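You operate a simulated robot arm through the tools that you are given. There is no shell and no other tool. Be economical: measure what you need, move in short steps, check, and stop when the job is done.

The job below is to be done with a simulated two-armed robot. You get a single attempt, and the scene is never put back.

## Task
Hold the brown dish on the top of the packing bench steady with one hand and put the orange tag marked "rework" from the top of the packing bench in it with the other.

Only the result counts: the job must be done as asked and must still hold three seconds after the hand-in. Knocking over, shifting, dropping, spilling or breaking anything else fails it.

## Robot
Two 7-joint arms with two-finger parallel grippers on one trunk, on a base that drives. Base frame: it is fixed to the floor where the robot stands at the start and does not move with it; the origin is under the middle of the robot, x ahead of it, y to its left, z up. Lengths are in cm, angles in degrees, forces in N, time in s.
The left shoulder is at the start at [5.2, 10.1, 106], the right one opposite. With the tool pointing down near the work surface each hand reaches from about 24 to 54 cm from the robot's upright axis, wherever it stands, measured 20 degrees to its own side. Places, roughly: brown dish [275, -25, 75]. Payload 2.4 kg a hand.
The tool frame of a hand sits at the grasp point between the pads (the TCP): z along the fingers, y along the line on which they close. The tips reach 2.4 cm beyond it. Largest opening 6.8 cm; finger width 1.7, thickness 1; the body of the gripper, 4 by 7 cm, starts 4.1 cm behind the TCP.
Orientation is that of the tool frame in the base frame, as [roll, pitch, yaw] about the fixed x, y, z axes, in that order (R = Rz(yaw) Ry(pitch) Rx(roll)). With the fingers straight down and closing along the base's y, the tool's x points along the base's -x, its y along +y and its z along -z.

## Interface
- The arms move only by the tool drive_tool. It takes "left_steps", "right_steps" or both (then of equal length, played together; a hand with none holds still); each is a list of rows, each an object (a shift or turn left out is 0, a gripper value left out holds the last) with "dp": the shift along the base's x, y, z in cm, a list of three; "angular": the turn, a rotation vector about the base's x, y, z in degrees, a list of three; "jaw": the finger opening in cm, from 0 to 6.8. In form: [{"dp": [tx, ty, tz], "angular": [rx, ry, rz], "jaw": jaw}, ...]. A call has 1 to 20 rows; each row is the pose to reach, as a shift and turn from the pose commanded when the call began. A row lasts 0.2 s, in which the tool goes at most 5 cm and 8.6 degrees; a call with a longer step from one row to the next is refused whole, and so is a gripper value outside its range. Where a pose cannot be reached the arm comes as near as it can. A force on the tool above 40 N (or 10 N above the force at the start of the call, whichever is more), or a blocked arm, ends the call early, and 0.2 s more pass. The fingers move at their own pace (about 7.2 cm/s each) and stop on an object; they squeeze with about 39 N. The grip force told is the motor's: it shows also when the fingers shut on nothing. Time passes only in rows, and 0.2 s behind the last, so rows that repeat a pose let the fingers close. The reply holds the time, the measured pose of the TCP, the force on the tool along the base axes, the opening and the grip force, in the units named above and with some noise, with the torque about the TCP (base axes, N m) and any sound that the robot's microphone picked up.
- Cameras (640 x 400 px; columns grow to the right, rows downward): "scene" is now at [14.29, 2.64, 124.73]; the picture's right is [0.28, -0.96, 0.00], its down [-0.29, -0.08, -0.95] and it looks along [0.92, 0.26, -0.31] (base axes); focal length 214 px, centre (320, 200). "left" rides on the left gripper at [8.4, -1.1, -7.5] in its tool frame; the picture's right is [0.13, 0.99, 0.00], its down [-0.60, 0.08, -0.79] and it looks along [-0.79, 0.10, 0.61] (tool axes); focal length 251 px, centre (320, 200). "right" rides on the right gripper at [8.4, 1.1, -7.5] in its tool frame; the picture's right is [-0.13, 0.99, 0.00], its down [-0.60, -0.08, -0.79] and it looks along [-0.79, -0.10, 0.61] (tool axes); focal length 251 px, centre (320, 200). There is no depth. A picture from a camera that has moved, and an enlarged one, comes with that camera's place and axes in the base frame and with its lens.
- get_image(camera): a new picture of that camera. No time passes.
- move_column(by): slides the trunk up (or, below 0, down) by that many cm; the arms and the scene camera ride with it, the base frame stays. It gives what a move gives, with no picture.
- base_move(legs): drives the robot by 1 to 6 legs, each [ahead, left, turn to the left] in cm, cm and degrees, along the robot's own axes; the way and the turn of a leg run together, so that a leg with both is an arc; at most 150 cm and 180 degrees a leg. The arms and the cameras ride along, it lands a little off, and it stops where it bumps. It gives what a move gives.
- head_to(pan, tilt): turns the head with the scene camera to pan (to the left, within 86 degrees either way) and tilt (down, from -29 to 69), counted from straight ahead of the robot. It gives what a move gives.
- close_up(camera, box): a new picture of the part [left, top, right, bottom] of that camera's present view, enlarged. No time passes.
- job_done(): hands the job in; it is judged then, once.

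Go step by step. Nothing tells you exact positions but the pictures and the camera data: compare them with the known pose of the tool, close in by small moves and look again before you grip or let go. The budget is 120 turns and 100 pictures, counting those below and the enlarged ones. Unless the task says otherwise, let go and move clear before handing in, and close with one line.

The tools are called after "Call:" as name(argument=value, ...) on one line, values as JSON. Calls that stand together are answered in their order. drive_tool: Moves the arms, as the interface text tells. Its arguments: {"type":"object","properties":{"left_steps":{"type":"array","items":{"type":"object","properties":{"dp":{"type":"array","items":{"type":"number"}},"angular":{"type":"array","items":{"type":"number"}},"jaw":{"type":"number"}}}},"right_steps":{"type":"array","items":{"type":"object","properties":{"dp":{"type":"array","items":{"type":"number"}},"angular":{"type":"array","items":{"type":"number"}},"jaw":{"type":"number"}}}}},"required":[]} The other tools are called the same way: move_column (by) slides the trunk up or down; base_move (legs) drives the base; head_to (pan, tilt) turns the head that bears the scene camera; get_image (camera) takes a picture; close_up (camera, box) takes an enlarged picture of a part of a camera's view; job_done () hands the job in.

At the start:

```text
time: 0.0
left_eef_pos: [28.12, 16.65, 116.5]
left_tool_rot: [180.0, 0.0, -179.9]
left_force: [0.0, -0.8, 0.8]
left_torque: [-0.01, 0.03, 0.0]
left_width: 6.82
left_grasp_force: 0.1
right_eef_pos: [32.23, -5.04, 118.78]
right_tool_rot: [179.9, -0.1, 180.0]
right_force: [-0.5, 0.0, -0.2]
right_torque: [0.01, -0.02, 0.04]
right_width: 6.79
right_grasp_force: 0.1
trunk travel left (down, up): [-27.5, 57.4]
robot x, y, heading: [-0.14, 0.0, -0.1]
head pan, tilt: [16.0, 17.8]
```

scene: 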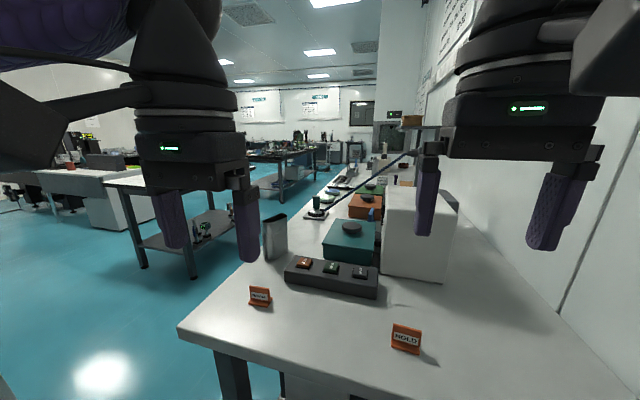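
right: 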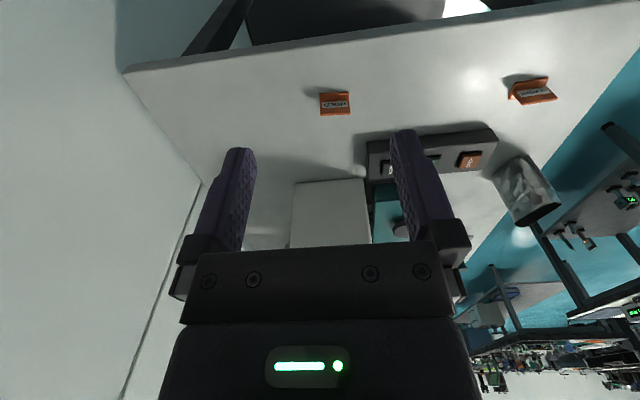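
left: 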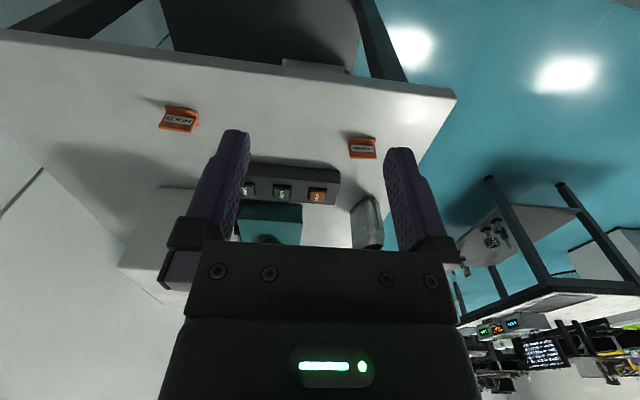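

I see a bench ahead with two orange tags, one reading "HOLD"; the dish should be farther along at about x=275. I'll take enlarged views first.

Call:
close_up(camera="scene", box=[220, 260, 460, 400])

Call:
close_up(camera="scene", box=[240, 100, 480, 250])

```text
2.67 times, centred on (340, 330) of scene
camera zoom: at [14.29, 2.64, 124.73], right [0.28, -0.96, 0.0], down [-0.29, -0.08, -0.95], along [0.92, 0.26, -0.31], focal length 572 px, centre (267, -147)
```

zoom: 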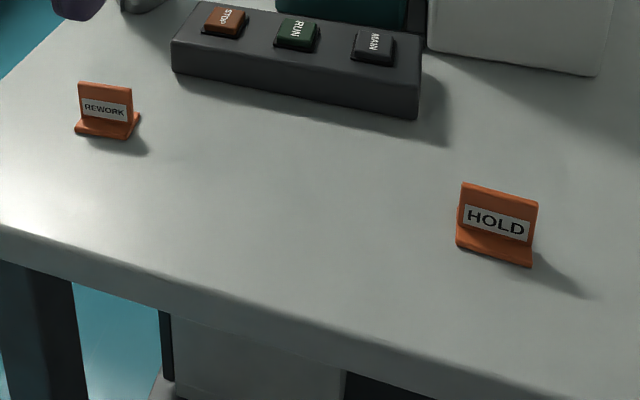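

```text
2.67 times, centred on (360, 175) of scene
camera zoom: at [14.29, 2.64, 124.73], right [0.28, -0.96, 0.0], down [-0.29, -0.08, -0.95], along [0.92, 0.26, -0.31], focal length 572 px, centre (213, 267)
```

zoom: 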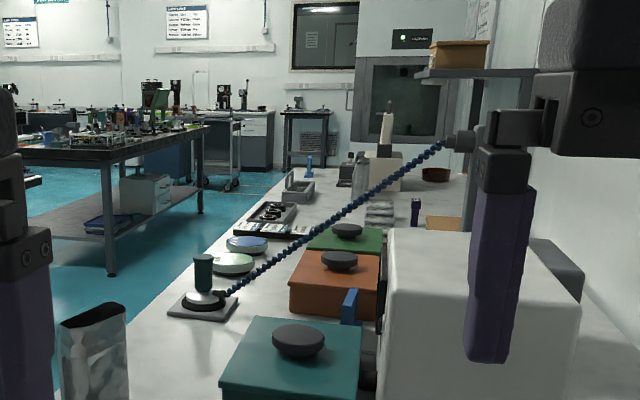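

The "rework" tag is on the near-left of the bench, around [59, 34]. Now I look closer at the far end for the dish.

Call:
close_up(camera="scene", box=[340, 130, 436, 190])

Call:
head_to(pan=0, tilt=10)

Call:
get_image(camera="scene")

```text
6.67 times, centred on (388, 160) of scene
camera zoom: at [14.29, 2.64, 124.73], right [0.28, -0.96, 0.0], down [-0.29, -0.08, -0.95], along [0.92, 0.26, -0.31], focal length 1430 px, centre (-133, 467)
```

zoom: 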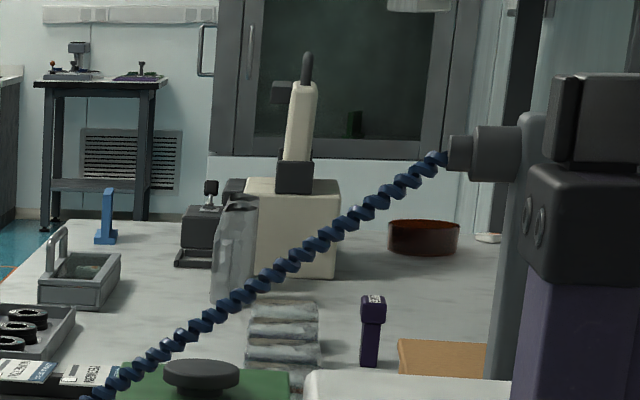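

```text
time: 0.8
left_eef_pos: [28.09, 16.56, 116.44]
left_tool_rot: [179.9, 0.1, -179.9]
left_force: [-0.1, 0.6, -0.5]
left_torque: [0.0, -0.01, -0.01]
left_width: 6.79
left_grasp_force: 0.1
right_eef_pos: [32.24, -5.01, 118.92]
right_tool_rot: [179.9, 0.0, -180.0]
right_force: [-0.1, -0.2, -0.2]
right_torque: [-0.03, -0.02, -0.03]
right_width: 6.81
right_grasp_force: 0.0
trunk travel left (down, up): [-27.5, 57.4]
robot x, y, heading: [-0.18, -0.12, 0.0]
head pan, tilt: [0.0, 10.0]
```

```text
93 pictures are left
camera scene: at [14.62, 0.08, 126.01], right [0.0, -1.0, 0.0], down [-0.17, 0.0, -0.98], along [0.98, 0.0, -0.17], focal length 214 px, centre (320, 200)
```

scene: 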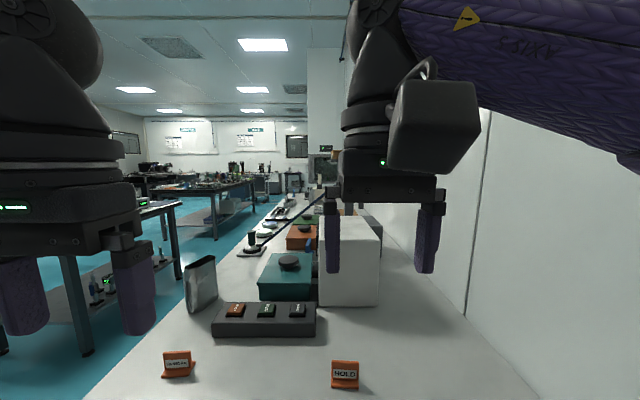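

The bench top triangulates to about z≈85, so the dish is near [275, -23] and the rework tag near [51, 28]. I'll shift the robot left so the right hand can take the tag.

Call:
base_move(legs=[[0, 42, 0], [4, 0, 0]])

Call:
head_to(pan=-15, tilt=45)

Call:
get_image(camera="scene")

Call:
get_image(camera="right")

```text
time: 3.8
left_eef_pos: [32.27, 58.3, 116.5]
left_tool_rot: [-180.0, 0.1, 180.0]
left_force: [0.5, 0.0, 0.5]
left_torque: [-0.04, 0.03, 0.02]
left_width: 6.79
left_grasp_force: 0.1
right_eef_pos: [36.4, 36.52, 118.76]
right_tool_rot: [179.8, 0.0, 179.9]
right_force: [0.3, -0.3, -0.2]
right_torque: [0.01, 0.02, 0.0]
right_width: 6.79
right_grasp_force: 0.0
trunk travel left (down, up): [-27.5, 57.4]
robot x, y, heading: [3.99, 41.53, -0.4]
head pan, tilt: [0.0, 10.0]
```

```text
time: 4.8
left_eef_pos: [32.3, 58.28, 116.34]
left_tool_rot: [180.0, 0.1, -180.0]
left_force: [0.7, -0.5, -0.8]
left_torque: [0.02, -0.01, -0.01]
left_width: 6.79
left_grasp_force: 0.0
right_eef_pos: [36.32, 36.57, 118.67]
right_tool_rot: [179.9, 0.0, 179.8]
right_force: [-0.7, 0.0, 0.0]
right_torque: [-0.01, 0.0, 0.0]
right_width: 6.8
right_grasp_force: 0.1
trunk travel left (down, up): [-27.5, 57.4]
robot x, y, heading: [4.22, 41.45, -0.2]
head pan, tilt: [-15.0, 45.0]
```

```text
92 pictures are left
camera scene: at [17.25, 39.67, 120.52], right [-0.26, -0.97, 0.0], down [-0.68, 0.18, -0.71], along [0.68, -0.18, -0.71], focal length 214 px, centre (320, 200)
```

scene: 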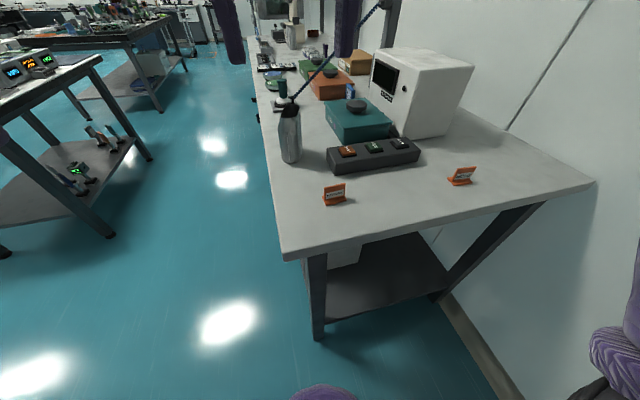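

```text
91 pictures are left
camera right: at [27.96, 37.63, 126.28], right [0.13, 0.99, 0.0], down [0.6, -0.08, 0.79], along [0.79, -0.1, -0.61], focal length 251 px, centre (320, 200)
```

right: 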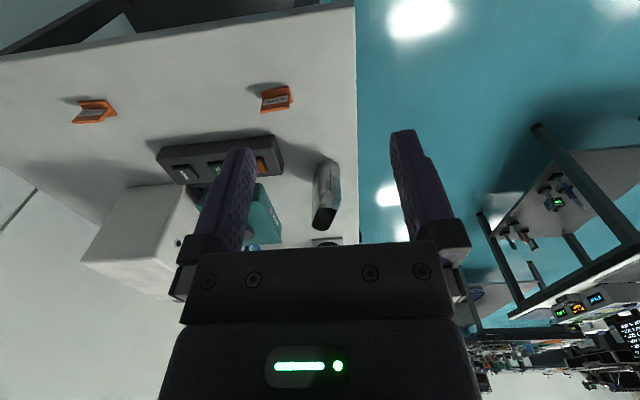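

The tag's middle is at about [50, 27.4, 86.7]. I check its shape and turn closely.

Call:
close_up(camera="scene", box=[295, 170, 375, 220])

Call:
close_up(camera="right", box=[236, 73, 316, 123])

```text
8.00 times, centred on (335, 195) of scene
camera zoom: at [17.25, 39.67, 120.52], right [-0.26, -0.97, 0.0], down [-0.68, 0.18, -0.71], along [0.68, -0.18, -0.71], focal length 1716 px, centre (200, 240)
```

zoom: 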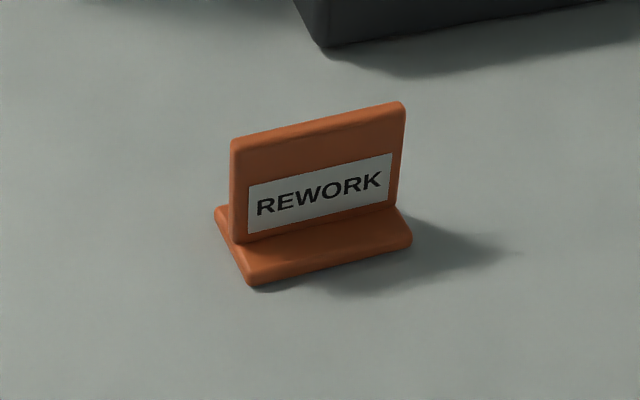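

```text
8.00 times, centred on (276, 98) of right
camera zoom: at [27.96, 37.63, 126.28], right [0.13, 0.99, 0.0], down [0.6, -0.08, 0.79], along [0.79, -0.1, -0.61], focal length 2012 px, centre (672, 1016)
```

zoom: 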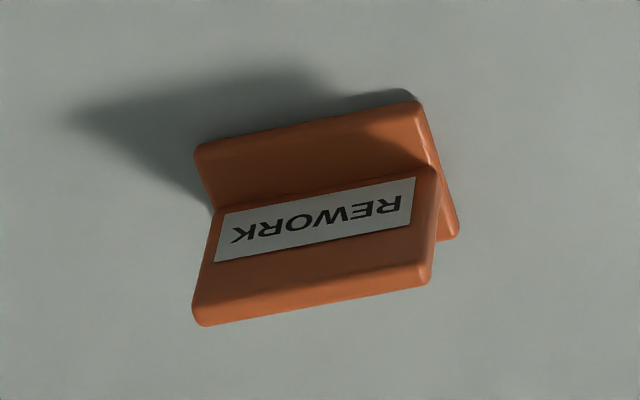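

The tag's plate runs along y at x≈51.1, y 24.7–29.8, top z≈89, so I can grip it by its edges with the present hand turn. I move the right hand above it.

Call:
drive_tool(right_steps=[{"dp": [2.5, -1.5, -3]}, {"dp": [5, -3.1, -6]}, {"dp": [7.5, -4.7, -9]}, {"dp": [10, -6.2, -12]}, {"dp": [12.5, -7.8, -15]}, {"dp": [14.8, -9.3, -18]}, {"dp": [14.8, -9.3, -22]}, {"dp": [14.8, -9.3, -23]}])

Call:
get_image(camera="right")

Call:
close_up(camera="scene", box=[255, 120, 415, 220])

```text
time: 6.7
left_eef_pos: [32.3, 58.18, 116.52]
left_tool_rot: [180.0, 0.1, -179.9]
left_force: [-0.1, 0.2, 0.1]
left_torque: [0.0, 0.03, -0.02]
left_width: 6.82
left_grasp_force: 0.1
right_eef_pos: [51.26, 27.3, 95.72]
right_tool_rot: [179.8, 0.2, 179.8]
right_force: [0.3, 0.0, 0.1]
right_torque: [0.01, -0.04, -0.01]
right_width: 6.8
right_grasp_force: 0.1
trunk travel left (down, up): [-27.5, 57.4]
robot x, y, heading: [4.23, 41.81, -0.1]
head pan, tilt: [-15.0, 45.0]
```

```text
88 pictures are left
camera right: at [42.85, 28.39, 103.25], right [0.13, 0.99, 0.0], down [0.6, -0.08, 0.79], along [0.79, -0.1, -0.61], focal length 251 px, centre (320, 200)
```

right: 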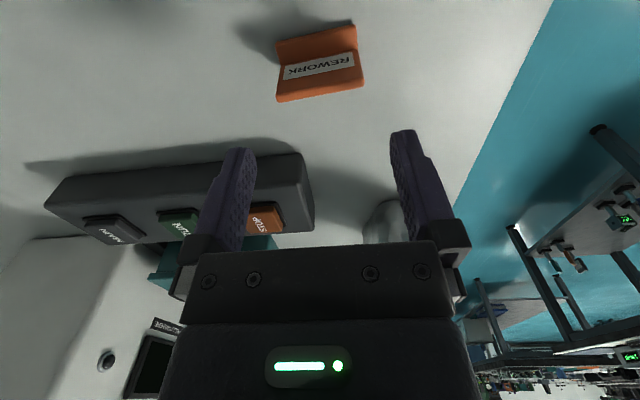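

```text
4.00 times, centred on (335, 170) of scene
camera zoom: at [17.25, 39.66, 120.51], right [-0.26, -0.97, 0.0], down [-0.68, 0.18, -0.71], along [0.68, -0.18, -0.71], focal length 858 px, centre (260, 320)
```

zoom: 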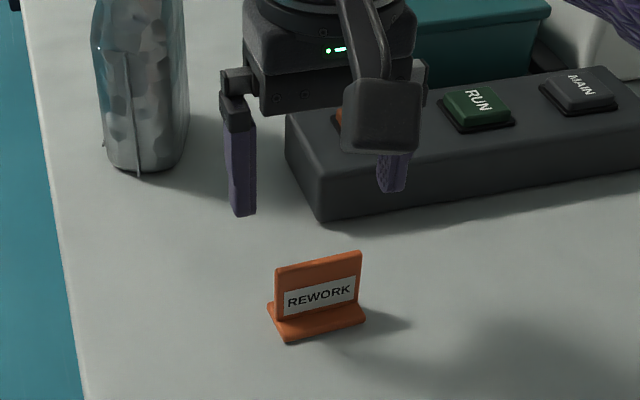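

The hand is lined up above the plate (centre ≈[51, 27.35]). I lower and close.

Call:
drive_tool(right_steps=[{"dp": [-0.2, 0, -3]}, {"dp": [-0.2, 0, -5.5]}, {"dp": [-0.2, 0, -7.6]}, {"dp": [-0.2, 0, -7.6]}])

Call:
close_up(camera="scene", box=[295, 150, 391, 210])

Call:
get_image(camera="right")

```text
time: 7.7
left_eef_pos: [31.98, 58.37, 116.54]
left_tool_rot: [180.0, 0.1, -180.0]
left_force: [0.2, -0.5, -0.5]
left_torque: [0.0, -0.02, -0.01]
left_width: 6.79
left_grasp_force: 0.1
right_eef_pos: [51.01, 27.31, 88.49]
right_tool_rot: [179.9, 0.4, 179.8]
right_force: [4.2, -3.6, 27.2]
right_torque: [-1.13, 0.1, 0.24]
right_width: 6.81
right_grasp_force: 0.0
trunk travel left (down, up): [-27.5, 57.4]
robot x, y, heading: [4.55, 41.75, -0.1]
head pan, tilt: [-15.0, 45.0]
```

```text
6.67 times, centred on (343, 180) of scene
camera zoom: at [17.1, 39.69, 120.58], right [-0.26, -0.97, 0.0], down [-0.68, 0.18, -0.71], along [0.68, -0.18, -0.71], focal length 1430 px, centre (167, 333)
```

zoom: 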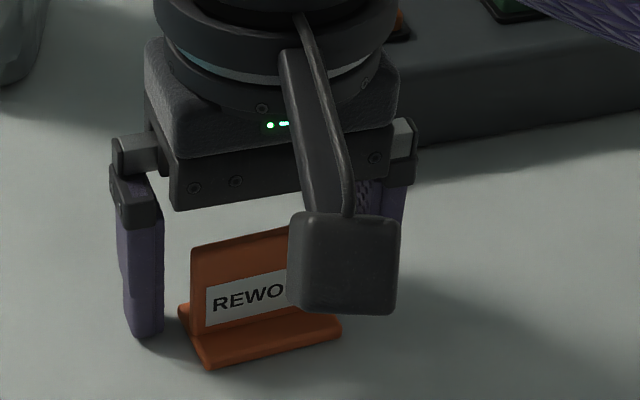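

```text
85 pictures are left
camera right: at [42.62, 28.33, 95.84], right [0.13, 0.99, 0.0], down [0.6, -0.08, 0.8], along [0.79, -0.1, -0.6], focal length 251 px, centre (320, 200)
```

right: 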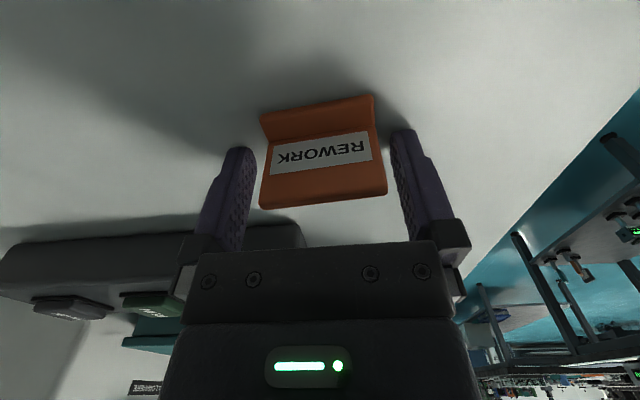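

The finger touched the bench: the top is at about z=86, so the plate is at x≈49.8, width 4.75. I raise a little, shift back 1.2 cm and look again.

Call:
drive_tool(right_steps=[{"dp": [0, 0, 1.4]}, {"dp": [-1.2, 0.1, 1.4]}, {"dp": [-1.2, 0.1, 1.4]}])

Call:
get_image(camera="right")

Call:
close_up(camera="scene", box=[295, 150, 391, 210])

```text
time: 8.4
left_eef_pos: [32.27, 58.28, 116.52]
left_tool_rot: [-180.0, 0.1, -180.0]
left_force: [-0.7, -0.7, -0.2]
left_torque: [-0.02, 0.01, -0.03]
left_width: 6.78
left_grasp_force: 0.0
right_eef_pos: [49.74, 27.39, 89.46]
right_tool_rot: [179.9, 0.0, 179.7]
right_force: [-0.5, 0.0, -0.6]
right_torque: [0.0, -0.01, -0.01]
right_width: 6.8
right_grasp_force: 0.1
trunk travel left (down, up): [-27.5, 57.4]
robot x, y, heading: [4.1, 42.07, 0.0]
head pan, tilt: [-15.0, 45.0]
```

```text
84 pictures are left
camera right: at [41.43, 28.44, 97.0], right [0.13, 0.99, 0.0], down [0.6, -0.08, 0.79], along [0.79, -0.1, -0.61], focal length 251 px, centre (320, 200)
```

right: 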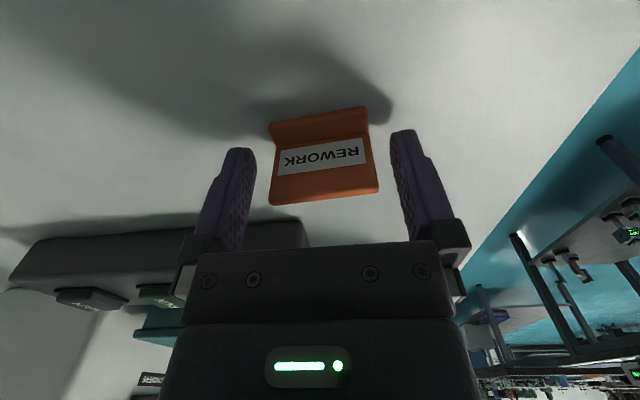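

```text
6.67 times, centred on (343, 180) of scene
camera zoom: at [17.25, 39.66, 120.51], right [-0.26, -0.97, 0.0], down [-0.68, 0.18, -0.71], along [0.68, -0.18, -0.71], focal length 1430 px, centre (167, 333)
```

zoom: 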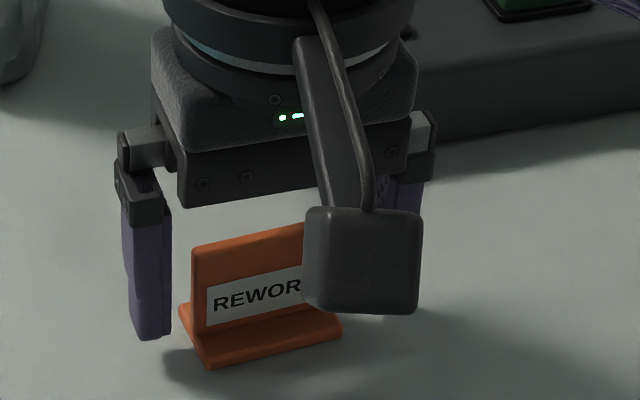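

The plate now lies between the pads. I close the jaw and lift slightly.

Call:
drive_tool(right_steps=[{"jaw": 4}, {"jaw": 3.5}, {"jaw": 3.5}, {"jaw": 3.5}])

Call:
drive_tool(right_steps=[{"dp": [0, 0, 2]}, {"dp": [0, 0, 6]}, {"dp": [0, 0, 10]}, {"dp": [-3, 0, 14]}, {"dp": [-5, 0, 18]}, {"dp": [-8, 0, 22]}])

Call:
get_image(camera="right")

Call:
get_image(camera="scene")

```text
time: 9.4
left_eef_pos: [32.16, 58.23, 116.44]
left_tool_rot: [-179.9, -0.1, -180.0]
left_force: [-0.3, 0.3, 0.0]
left_torque: [0.03, 0.02, 0.01]
left_width: 6.82
left_grasp_force: 0.0
right_eef_pos: [49.76, 27.31, 89.56]
right_tool_rot: [179.8, 0.0, 179.8]
right_force: [1.0, 0.2, 0.4]
right_torque: [0.0, -0.01, -0.02]
right_width: 4.89
right_grasp_force: 38.6
trunk travel left (down, up): [-27.5, 57.4]
robot x, y, heading: [4.29, 41.48, 0.2]
head pan, tilt: [-15.0, 45.0]
```

```text
time: 10.8
left_eef_pos: [32.17, 58.34, 116.43]
left_tool_rot: [180.0, 0.2, -180.0]
left_force: [0.2, 0.4, -0.1]
left_torque: [0.05, -0.03, -0.02]
left_width: 6.8
left_grasp_force: 0.1
right_eef_pos: [41.65, 27.46, 111.72]
right_tool_rot: [179.8, 0.0, 179.8]
right_force: [0.7, -0.6, -0.5]
right_torque: [0.01, -0.04, 0.0]
right_width: 4.86
right_grasp_force: 39.5
trunk travel left (down, up): [-27.5, 57.4]
robot x, y, heading: [4.06, 41.88, -0.2]
head pan, tilt: [-15.0, 45.0]
```

```text
82 pictures are left
camera right: at [33.3, 28.43, 119.24], right [0.13, 0.99, 0.0], down [0.6, -0.08, 0.79], along [0.79, -0.1, -0.61], focal length 251 px, centre (320, 200)
```

right: 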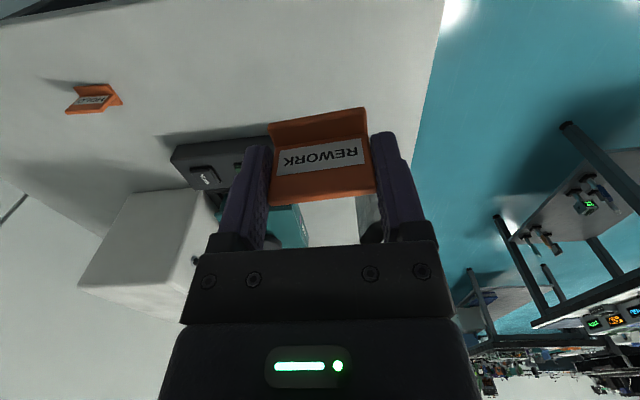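

```text
81 pictures are left
camera scene: at [17.22, 39.67, 120.52], right [-0.26, -0.97, 0.0], down [-0.68, 0.18, -0.71], along [0.68, -0.18, -0.71], focal length 214 px, centre (320, 200)
```

scene: 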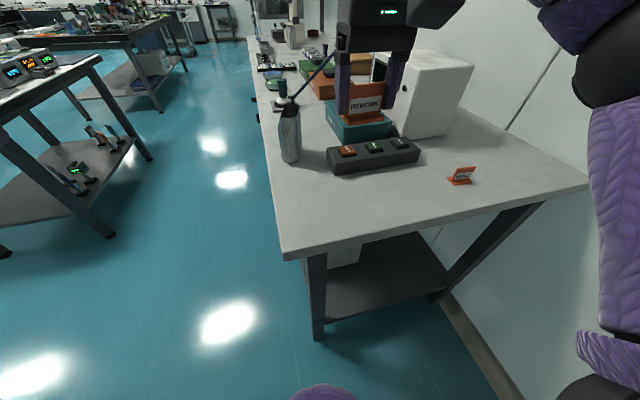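

The tag is held firmly. I back off and drive along the aisle on the left side of the bench (y≈90) towards the far end.

Call:
base_move(legs=[[-10, 0, 0], [0, 50, 0], [130, 0, 0]])

Call:
head_to(pan=-25, tilt=15)

Call:
get_image(camera="scene")

```text
time: 13.9
left_eef_pos: [22.5, 93.25, 116.84]
left_tool_rot: [179.2, 0.5, 179.0]
left_force: [0.3, 0.3, -0.1]
left_torque: [-0.01, -0.02, -0.01]
left_width: 6.8
left_grasp_force: 0.0
right_eef_pos: [31.56, 62.44, 111.82]
right_tool_rot: [179.4, 0.2, 179.0]
right_force: [0.6, 0.5, -0.6]
right_torque: [0.01, 0.0, 0.0]
right_width: 4.88
right_grasp_force: 39.1
trunk travel left (down, up): [-27.5, 57.4]
robot x, y, heading: [-5.51, 78.14, -1.0]
head pan, tilt: [-15.0, 45.0]
stopped in leg 2: the robot was blocked; the commanded pose is now the measured one
```

```text
time: 14.8
left_eef_pos: [22.5, 93.39, 116.85]
left_tool_rot: [179.1, 0.2, 179.0]
left_force: [0.2, -0.9, -0.5]
left_torque: [0.02, -0.01, 0.02]
left_width: 6.8
left_grasp_force: 0.0
right_eef_pos: [31.59, 62.47, 111.69]
right_tool_rot: [179.4, 0.2, 179.0]
right_force: [0.9, 0.5, -0.1]
right_torque: [-0.01, 0.01, 0.02]
right_width: 4.86
right_grasp_force: 39.2
trunk travel left (down, up): [-27.5, 57.4]
robot x, y, heading: [-5.24, 77.72, -0.8]
head pan, tilt: [-25.0, 15.0]
```

```text
80 pictures are left
camera scene: at [7.88, 72.23, 125.22], right [-0.44, -0.9, -0.02], down [-0.23, 0.13, -0.96], along [0.87, -0.42, -0.26], focal length 214 px, centre (320, 200)
```

scene: 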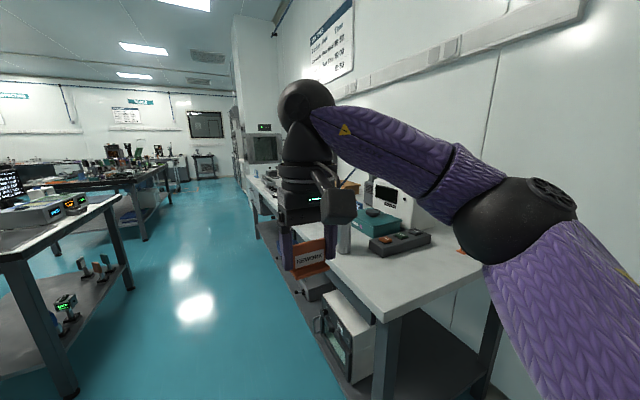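

The robot was blocked at y≈78 by something on its left. I look to the left.

Call:
head_to(pan=70, tilt=40)

Call:
get_image(camera="scene")

Call:
get_image(camera="left")

```text
time: 16.5
left_eef_pos: [22.58, 93.28, 116.72]
left_tool_rot: [179.2, 0.4, 178.9]
left_force: [0.1, 0.7, -1.1]
left_torque: [-0.01, 0.04, -0.02]
left_width: 6.8
left_grasp_force: 0.1
right_eef_pos: [31.53, 62.31, 111.68]
right_tool_rot: [179.4, 0.2, 178.8]
right_force: [-0.8, -0.2, 0.7]
right_torque: [0.02, -0.01, 0.02]
right_width: 4.89
right_grasp_force: 38.7
trunk travel left (down, up): [-27.5, 57.4]
robot x, y, heading: [-5.94, 78.32, -1.2]
head pan, tilt: [70.0, 40.0]
```

```text
79 pictures are left
camera scene: at [2.47, 84.31, 121.42], right [0.93, -0.36, 0.0], down [-0.23, -0.59, -0.78], along [0.28, 0.72, -0.63], focal length 214 px, centre (320, 200)
```

scene: 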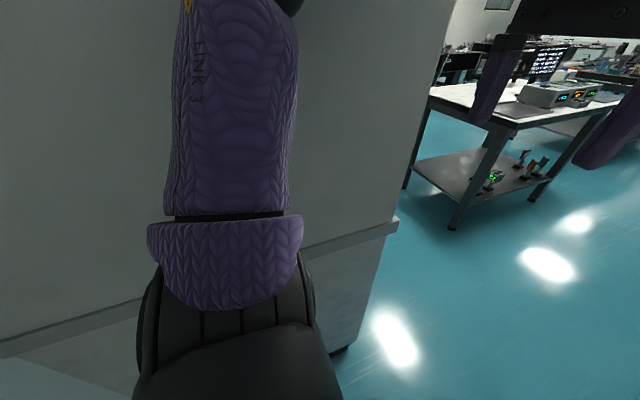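

```text
78 pictures are left
camera left: at [14.01, 92.35, 124.19], right [-0.11, 0.99, 0.01], down [0.6, 0.06, 0.8], along [0.79, 0.1, -0.6], focal length 251 px, centre (320, 200)
```

left: 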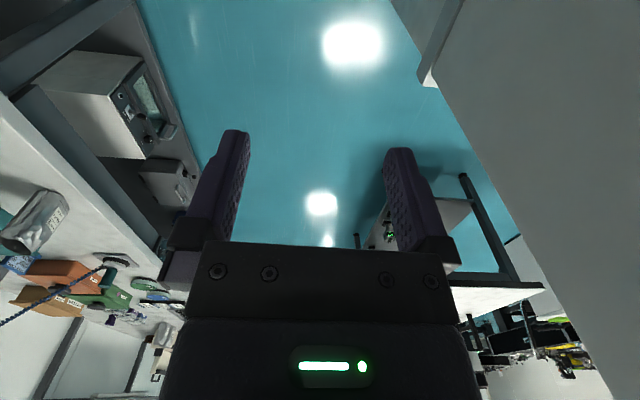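

A partition on my left (ending near x≈30) touched the left elbow. I move 5 cm right, straighten, and pass it before continuing.

Call:
base_move(legs=[[0, -5, 1], [70, 0, 0]])

Call:
head_to(pan=80, tilt=40)

Call:
get_image(camera="scene")

```text
time: 20.9
left_eef_pos: [92.34, 90.77, 116.39]
left_tool_rot: [179.9, 0.1, -179.5]
left_force: [0.6, 0.2, -0.3]
left_torque: [0.04, -0.01, 0.03]
left_width: 6.8
left_grasp_force: 0.0
right_eef_pos: [102.16, 59.9, 111.74]
right_tool_rot: [179.9, 0.1, -179.6]
right_force: [-1.2, 0.8, -0.2]
right_torque: [0.02, -0.02, 0.02]
right_width: 4.91
right_grasp_force: 38.5
trunk travel left (down, up): [-27.5, 57.4]
robot x, y, heading: [64.07, 73.52, 0.4]
head pan, tilt: [70.0, 40.0]
```

```text
time: 21.6
left_eef_pos: [92.23, 90.62, 116.41]
left_tool_rot: [179.9, 0.1, -179.5]
left_force: [0.6, 0.2, 1.2]
left_torque: [0.01, -0.02, -0.01]
left_width: 6.8
left_grasp_force: 0.1
right_eef_pos: [102.02, 59.96, 111.77]
right_tool_rot: [-180.0, 0.0, -179.6]
right_force: [-0.5, 0.4, 0.3]
right_torque: [0.01, -0.01, -0.01]
right_width: 4.87
right_grasp_force: 38.8
trunk travel left (down, up): [-27.5, 57.4]
robot x, y, heading: [64.55, 73.79, 0.3]
head pan, tilt: [80.0, 40.0]
```

```text
77 pictures are left
camera scene: at [71.1, 82.12, 121.24], right [0.99, -0.17, 0.0], down [-0.11, -0.63, -0.77], along [0.13, 0.76, -0.64], focal length 214 px, centre (320, 200)
```

scene: 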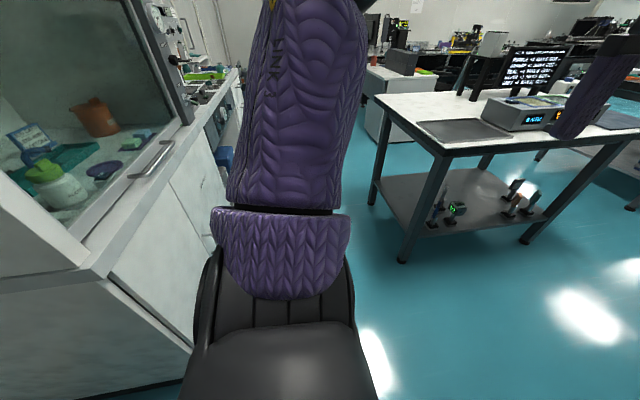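

Past the partition. I go on along the aisle to about x=195 and look at the far end.

Call:
base_move(legs=[[20, 12, 0], [110, 0, 0]])

Call:
head_to(pan=-40, tilt=20)

Call:
get_image(camera="scene")

```text
time: 28.5
left_eef_pos: [220.47, 103.13, 116.49]
left_tool_rot: [179.9, 0.1, -179.8]
left_force: [-0.1, 0.1, -0.1]
left_torque: [-0.01, 0.0, 0.01]
left_width: 6.8
left_grasp_force: 0.1
right_eef_pos: [230.15, 72.29, 111.72]
right_tool_rot: [179.9, 0.0, -180.0]
right_force: [0.3, 0.2, -0.5]
right_torque: [0.02, -0.02, 0.0]
right_width: 4.88
right_grasp_force: 39.1
trunk travel left (down, up): [-27.5, 57.4]
robot x, y, heading: [192.29, 86.22, 0.1]
head pan, tilt: [80.0, 40.0]
```

```text
time: 30.5
left_eef_pos: [220.41, 103.19, 116.57]
left_tool_rot: [179.9, 0.1, -179.8]
left_force: [-0.3, -0.4, -0.1]
left_torque: [0.01, 0.03, -0.01]
left_width: 6.81
left_grasp_force: 0.0
right_eef_pos: [230.08, 72.19, 111.73]
right_tool_rot: [179.9, 0.1, -179.9]
right_force: [0.0, 1.1, -0.5]
right_torque: [0.02, -0.02, 0.03]
right_width: 4.88
right_grasp_force: 39.1
trunk travel left (down, up): [-27.5, 57.4]
robot x, y, heading: [192.29, 86.06, 0.3]
head pan, tilt: [-40.0, 20.0]
```

```text
76 pictures are left
camera scene: at [204.86, 80.32, 124.38], right [-0.64, -0.77, 0.0], down [-0.26, 0.22, -0.94], along [0.72, -0.6, -0.34], focal length 214 px, centre (320, 200)
```

scene: 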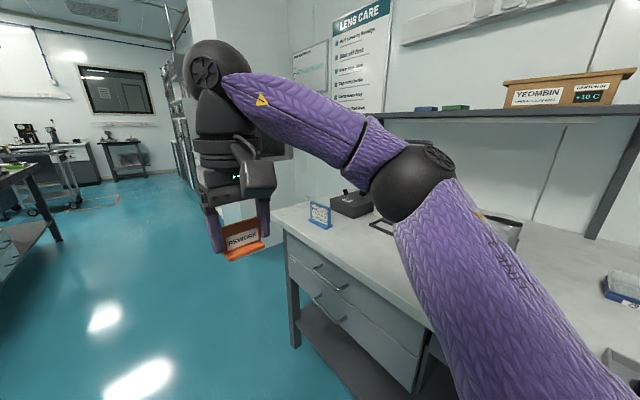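

The arm hides the dish. I drive further ahead to view beyond the bench's end.

Call:
base_move(legs=[[75, 0, 0]])

Call:
head_to(pan=-80, tilt=20)

Call:
get_image(camera="scene")

Call:
head_to(pan=-30, tilt=25)

Call:
get_image(camera="scene")

```text
time: 34.5
left_eef_pos: [295.05, 103.32, 116.36]
left_tool_rot: [180.0, 0.1, -179.7]
left_force: [0.4, 0.3, 0.5]
left_torque: [0.01, -0.01, -0.01]
left_width: 6.82
left_grasp_force: 0.1
right_eef_pos: [304.74, 72.67, 111.72]
right_tool_rot: [179.9, 0.0, -179.8]
right_force: [-0.6, 0.4, 0.1]
right_torque: [0.03, -0.03, 0.02]
right_width: 4.89
right_grasp_force: 39.0
trunk travel left (down, up): [-27.5, 57.4]
robot x, y, heading: [267.24, 86.38, 0.3]
head pan, tilt: [-40.0, 20.0]
```

```text
time: 35.6
left_eef_pos: [295.14, 103.43, 116.5]
left_tool_rot: [179.9, 0.1, -179.7]
left_force: [-0.2, 0.4, -0.3]
left_torque: [-0.01, -0.02, -0.01]
left_width: 6.82
left_grasp_force: 0.1
right_eef_pos: [304.8, 72.77, 111.66]
right_tool_rot: [179.9, 0.0, -179.8]
right_force: [0.3, 0.7, -0.2]
right_torque: [0.0, -0.01, 0.0]
right_width: 4.88
right_grasp_force: 39.4
trunk travel left (down, up): [-27.5, 57.4]
robot x, y, heading: [266.99, 86.43, 0.2]
head pan, tilt: [-80.0, 20.0]
```

```text
75 pictures are left
camera scene: at [274.06, 77.41, 124.38], right [-0.98, -0.18, 0.0], down [-0.06, 0.34, -0.94], along [0.17, -0.92, -0.34], focal length 214 px, centre (320, 200)
```

scene: 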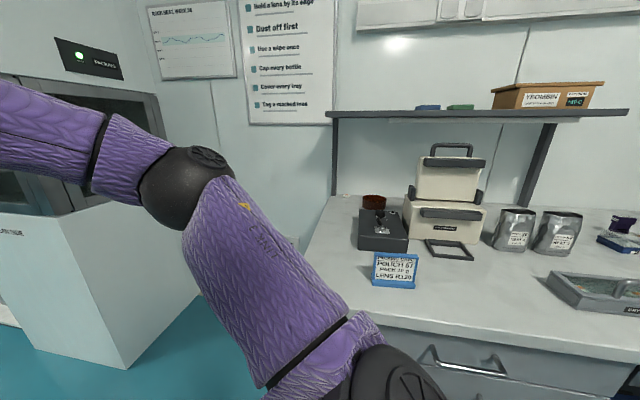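

```text
time: 36.8
left_eef_pos: [295.09, 103.49, 116.43]
left_tool_rot: [179.9, 0.1, -179.7]
left_force: [0.3, -0.2, 0.1]
left_torque: [0.02, -0.01, 0.02]
left_width: 6.79
left_grasp_force: 0.0
right_eef_pos: [304.74, 72.75, 111.72]
right_tool_rot: [179.9, 0.1, -179.8]
right_force: [1.0, 0.0, -0.5]
right_torque: [-0.01, -0.01, -0.01]
right_width: 4.88
right_grasp_force: 38.7
trunk travel left (down, up): [-27.5, 57.4]
robot x, y, heading: [267.08, 86.03, 0.5]
head pan, tilt: [-30.0, 25.0]
```

```text
74 pictures are left
camera scene: at [280.39, 82.0, 123.57], right [-0.5, -0.87, 0.0], down [-0.37, 0.21, -0.91], along [0.79, -0.45, -0.42], focal length 214 px, centre (320, 200)
```

scene: 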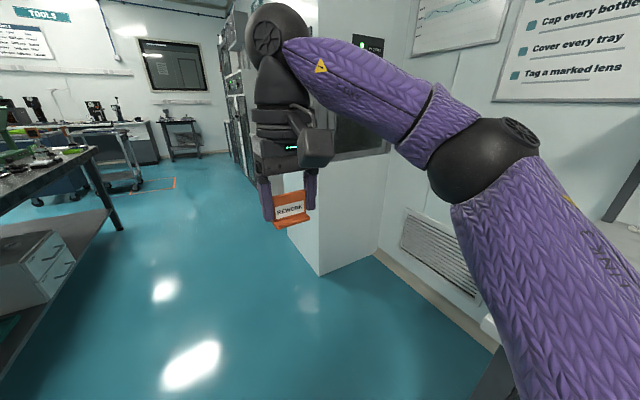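

There is a ~95 cm gap between the bench end (x≈290) and the next cabinet (x≈385); the dish is near [266, -26]. I check the base size by looking down.

Call:
head_to(pan=0, tilt=69)

Call:
get_image(camera="scene")

Call:
head_to(pan=-86, tilt=35)

Call:
get_image(camera="scene")

```text
time: 37.9
left_eef_pos: [295.09, 103.46, 116.44]
left_tool_rot: [179.9, 0.1, -179.7]
left_force: [0.4, 0.6, 0.3]
left_torque: [0.0, 0.0, 0.02]
left_width: 6.82
left_grasp_force: 0.0
right_eef_pos: [304.78, 72.77, 111.72]
right_tool_rot: [180.0, 0.0, -179.8]
right_force: [-0.3, 0.2, -0.9]
right_torque: [0.01, -0.01, -0.02]
right_width: 4.87
right_grasp_force: 39.0
trunk travel left (down, up): [-27.5, 57.4]
robot x, y, heading: [266.97, 86.31, -0.1]
head pan, tilt: [0.0, 68.8]
```

```text
73 pictures are left
camera scene: at [277.99, 86.59, 117.63], right [0.0, -1.0, 0.0], down [-0.93, 0.0, -0.36], along [0.36, 0.0, -0.93], focal length 214 px, centre (320, 200)
```

scene: 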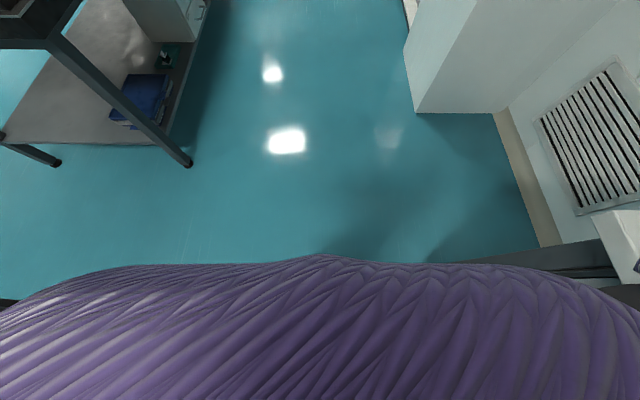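

```text
time: 39.5
left_eef_pos: [295.15, 103.49, 116.47]
left_tool_rot: [180.0, 0.1, -179.7]
left_force: [-0.6, 0.2, 0.7]
left_torque: [0.01, 0.01, -0.01]
left_width: 6.79
left_grasp_force: 0.1
right_eef_pos: [304.84, 72.68, 111.65]
right_tool_rot: [180.0, 0.0, -179.8]
right_force: [-0.1, 0.0, -0.2]
right_torque: [0.04, -0.03, 0.0]
right_width: 4.89
right_grasp_force: 39.0
trunk travel left (down, up): [-27.5, 57.4]
robot x, y, heading: [266.82, 86.38, 0.2]
head pan, tilt: [-85.9, 35.0]
```

```text
72 pictures are left
camera scene: at [273.06, 77.79, 122.0], right [-1.0, -0.08, 0.0], down [-0.04, 0.57, -0.82], along [0.06, -0.82, -0.57], focal length 214 px, centre (320, 200)
```

scene: 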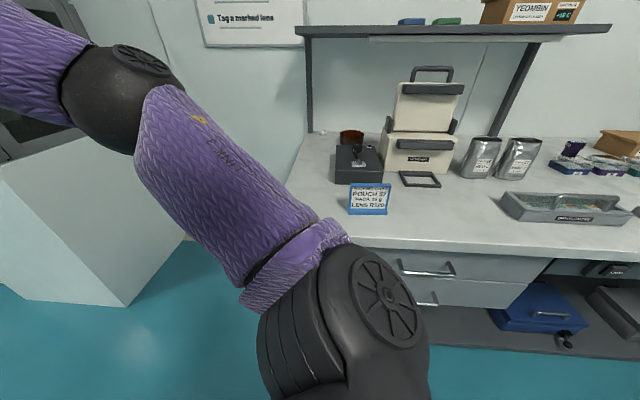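

The gap is wide enough. I drive past the bench end, turn to face back along the bench, and slide partway into the gap.

Call:
base_move(legs=[[73, 0, 0], [0, 0, 180], [0, 50, 0]])

Call:
head_to(pan=25, tilt=30)

Call:
get_image(camera="scene")

Call:
get_image(camera="left")

```text
time: 53.4
left_eef_pos: [313.23, 19.41, 116.3]
left_tool_rot: [179.9, 0.1, 0.7]
left_force: [0.5, -0.3, 0.4]
left_torque: [-0.01, 0.0, -0.02]
left_width: 6.81
left_grasp_force: 0.2
right_eef_pos: [303.32, 50.13, 111.63]
right_tool_rot: [-179.9, 0.0, 0.6]
right_force: [-0.6, 0.2, 0.0]
right_torque: [-0.02, -0.02, 0.01]
right_width: 4.87
right_grasp_force: 38.7
trunk travel left (down, up): [-27.5, 57.4]
robot x, y, heading: [341.2, 36.8, -179.5]
head pan, tilt: [-85.9, 35.0]
```

```text
time: 55.3
left_eef_pos: [313.1, 19.55, 116.3]
left_tool_rot: [179.8, 0.2, 0.7]
left_force: [0.0, 0.1, -0.3]
left_torque: [-0.01, -0.01, 0.01]
left_width: 6.8
left_grasp_force: 0.1
right_eef_pos: [303.24, 50.14, 111.68]
right_tool_rot: [180.0, 0.0, 0.5]
right_force: [0.0, -0.3, 0.7]
right_torque: [-0.01, -0.02, 0.01]
right_width: 4.92
right_grasp_force: 38.6
trunk travel left (down, up): [-27.5, 57.4]
robot x, y, heading: [341.07, 36.79, -179.5]
head pan, tilt: [25.0, 30.0]
```

```text
71 pictures are left
camera scene: at [327.44, 32.69, 122.77], right [-0.43, 0.9, 0.0], down [0.45, 0.22, -0.87], along [-0.78, -0.37, -0.5], focal length 214 px, centre (320, 200)
```

scene: 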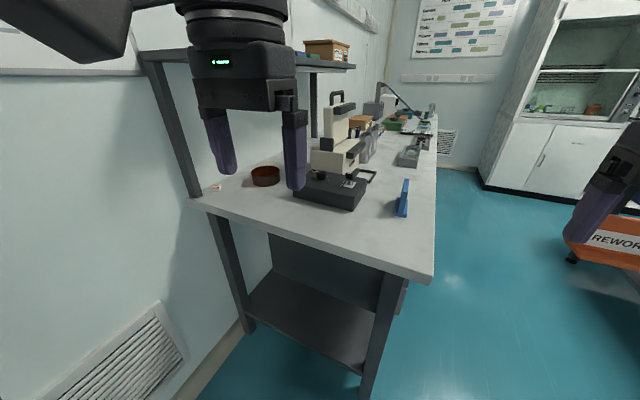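

```text
70 pictures are left
camera left: at [321.49, 20.79, 123.93], right [0.14, -0.99, 0.0], down [-0.6, -0.08, 0.79], along [-0.79, -0.11, -0.61], focal length 251 px, centre (320, 200)
```

left: 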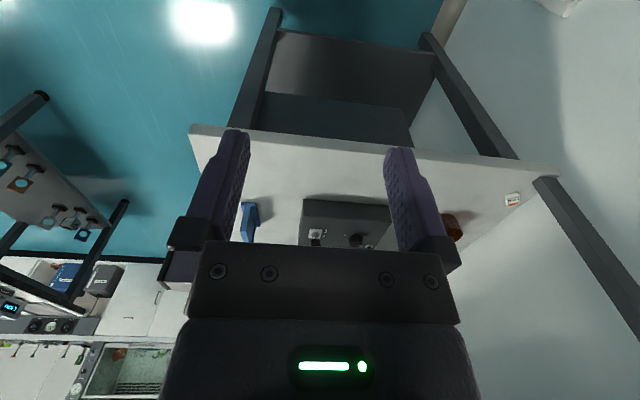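

The dish shows near [266, -20] (about 11 cm wide), with a shelf at z≈127 above it. I move deeper into the gap and turn to face the dish, then measure again.

Call:
base_move(legs=[[0, 28, 0], [16, 0, 0], [0, 0, 21]])

Call:
head_to(pan=0, tilt=35)

Call:
get_image(camera="scene")

Call:
get_image(camera="left")

Call:
get_image(camera="right")

```text
time: 59.4
left_eef_pos: [305.4, -17.52, 116.48]
left_tool_rot: [179.8, 0.0, 21.6]
left_force: [0.3, -0.6, 1.0]
left_torque: [0.01, -0.02, 0.0]
left_width: 6.79
left_grasp_force: 0.0
right_eef_pos: [285.07, 7.57, 111.71]
right_tool_rot: [180.0, 0.0, 21.5]
right_force: [0.2, -1.0, 0.4]
right_torque: [-0.04, -0.01, 0.01]
right_width: 4.87
right_grasp_force: 38.4
trunk travel left (down, up): [-27.5, 57.4]
robot x, y, heading: [325.44, 8.42, -158.3]
head pan, tilt: [25.0, 30.0]
```

```text
time: 60.3
left_eef_pos: [305.32, -17.51, 116.46]
left_tool_rot: [179.9, 0.1, 21.6]
left_force: [-0.3, -0.3, 0.4]
left_torque: [0.01, 0.01, -0.02]
left_width: 6.83
left_grasp_force: 0.1
right_eef_pos: [285.09, 7.52, 111.56]
right_tool_rot: [179.9, 0.0, 21.5]
right_force: [-0.4, 0.0, -0.6]
right_torque: [0.0, 0.0, -0.03]
right_width: 4.86
right_grasp_force: 39.1
trunk travel left (down, up): [-27.5, 57.4]
robot x, y, heading: [325.15, 8.68, -158.1]
head pan, tilt: [0.0, 35.0]
```

```text
69 pictures are left
camera scene: at [311.99, 3.24, 122.0], right [-0.37, 0.93, 0.0], down [0.53, 0.21, -0.82], along [-0.76, -0.3, -0.57], focal length 214 px, centre (320, 200)
```

scene: 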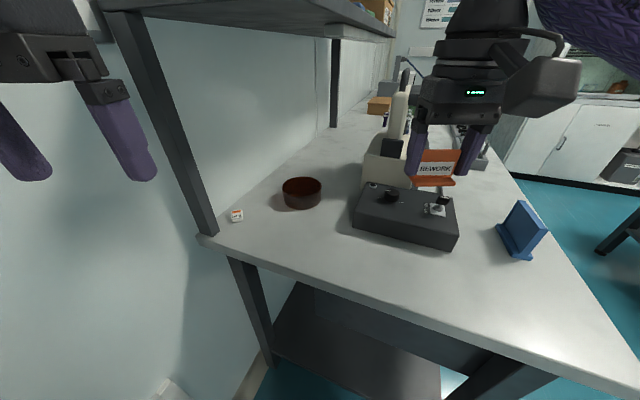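

```text
68 pictures are left
camera left: at [312.68, -13.33, 123.93], right [0.49, -0.87, 0.0], down [-0.53, -0.29, 0.79], along [-0.69, -0.39, -0.61], focal length 251 px, centre (320, 200)
```

left: 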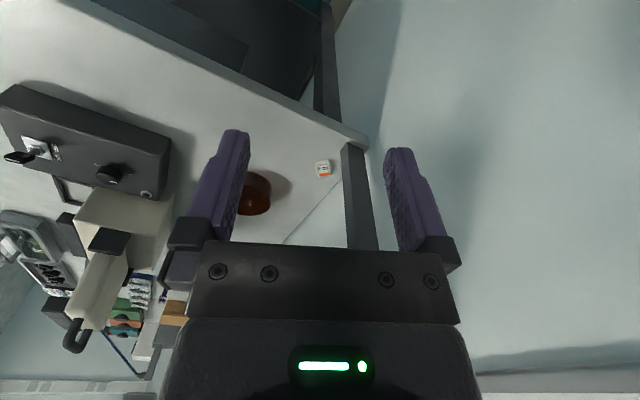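

```text
67 pictures are left
camera right: at [293.44, 9.54, 119.2], right [0.24, -0.97, 0.0], down [-0.59, -0.15, 0.79], along [-0.77, -0.19, -0.61], focal length 251 px, centre (320, 200)
```

right: 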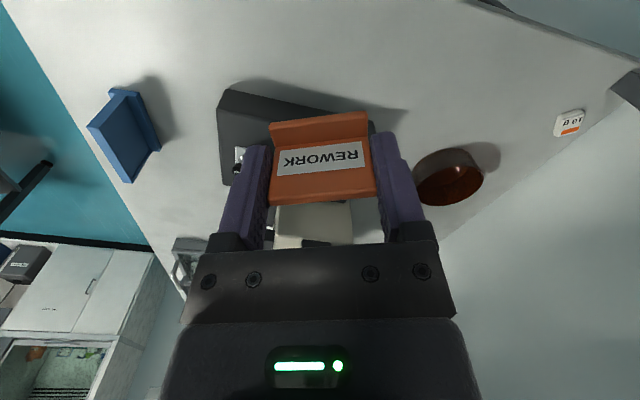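

Good view: the dish sits near [266, -20]. I zoom to measure its rim precisely.

Call:
close_up(camera="scene", box=[262, 160, 342, 210])

Call:
close_up(camera="right", box=[400, 135, 512, 205])

Call:
head_to(pan=0, tilt=-5)

Call:
get_image(camera="scene")

```text
8.00 times, centred on (302, 185) of scene
camera zoom: at [311.99, 3.24, 122.0], right [-0.37, 0.93, 0.0], down [0.53, 0.21, -0.82], along [-0.76, -0.3, -0.57], focal length 1716 px, centre (464, 320)
```

zoom: 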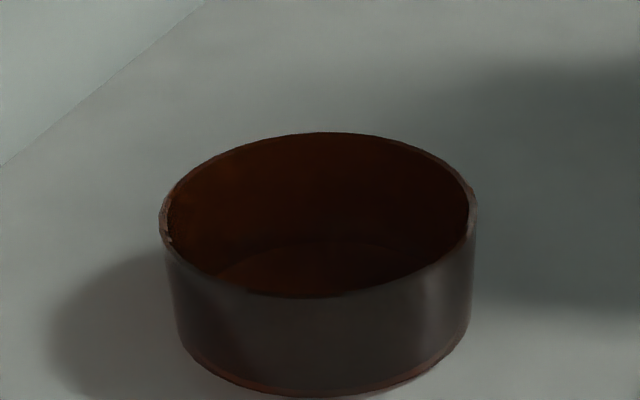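

```text
5.71 times, centred on (456, 170) of right
camera zoom: at [293.44, 9.54, 119.2], right [0.24, -0.97, 0.0], down [-0.59, -0.15, 0.79], along [-0.77, -0.19, -0.61], focal length 1437 px, centre (-457, 371)
```

zoom: 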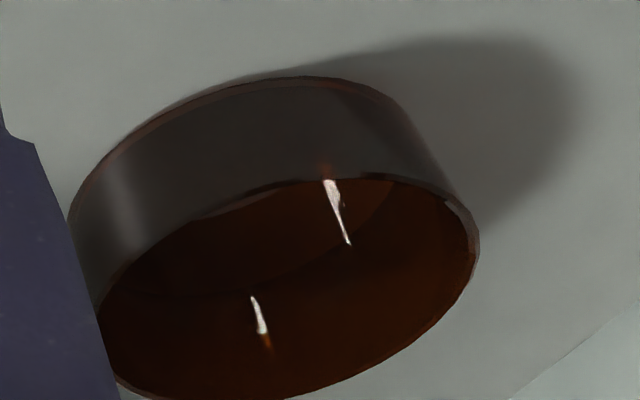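

```text
time: 61.4
left_eef_pos: [305.23, -17.64, 116.45]
left_tool_rot: [179.9, 0.1, 21.6]
left_force: [-0.8, 0.5, -0.2]
left_torque: [0.01, 0.0, -0.01]
left_width: 6.79
left_grasp_force: 0.1
right_eef_pos: [285.07, 7.57, 111.77]
right_tool_rot: [-180.0, -0.1, 21.5]
right_force: [-0.3, -0.1, 0.4]
right_torque: [0.01, -0.03, 0.01]
right_width: 4.87
right_grasp_force: 39.0
trunk travel left (down, up): [-27.5, 57.4]
robot x, y, heading: [325.16, 8.18, -158.5]
head pan, tilt: [0.0, -5.0]
```

```text
64 pictures are left
camera scene: at [312.04, 3.27, 128.38], right [-0.37, 0.93, 0.0], down [-0.08, -0.03, -1.0], along [-0.93, -0.37, 0.09], focal length 214 px, centre (320, 200)
```

scene: 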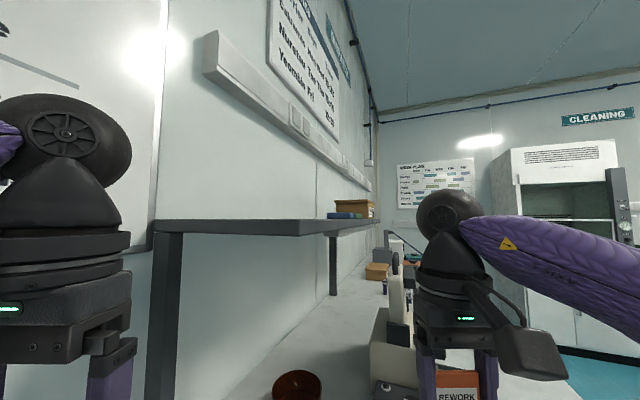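

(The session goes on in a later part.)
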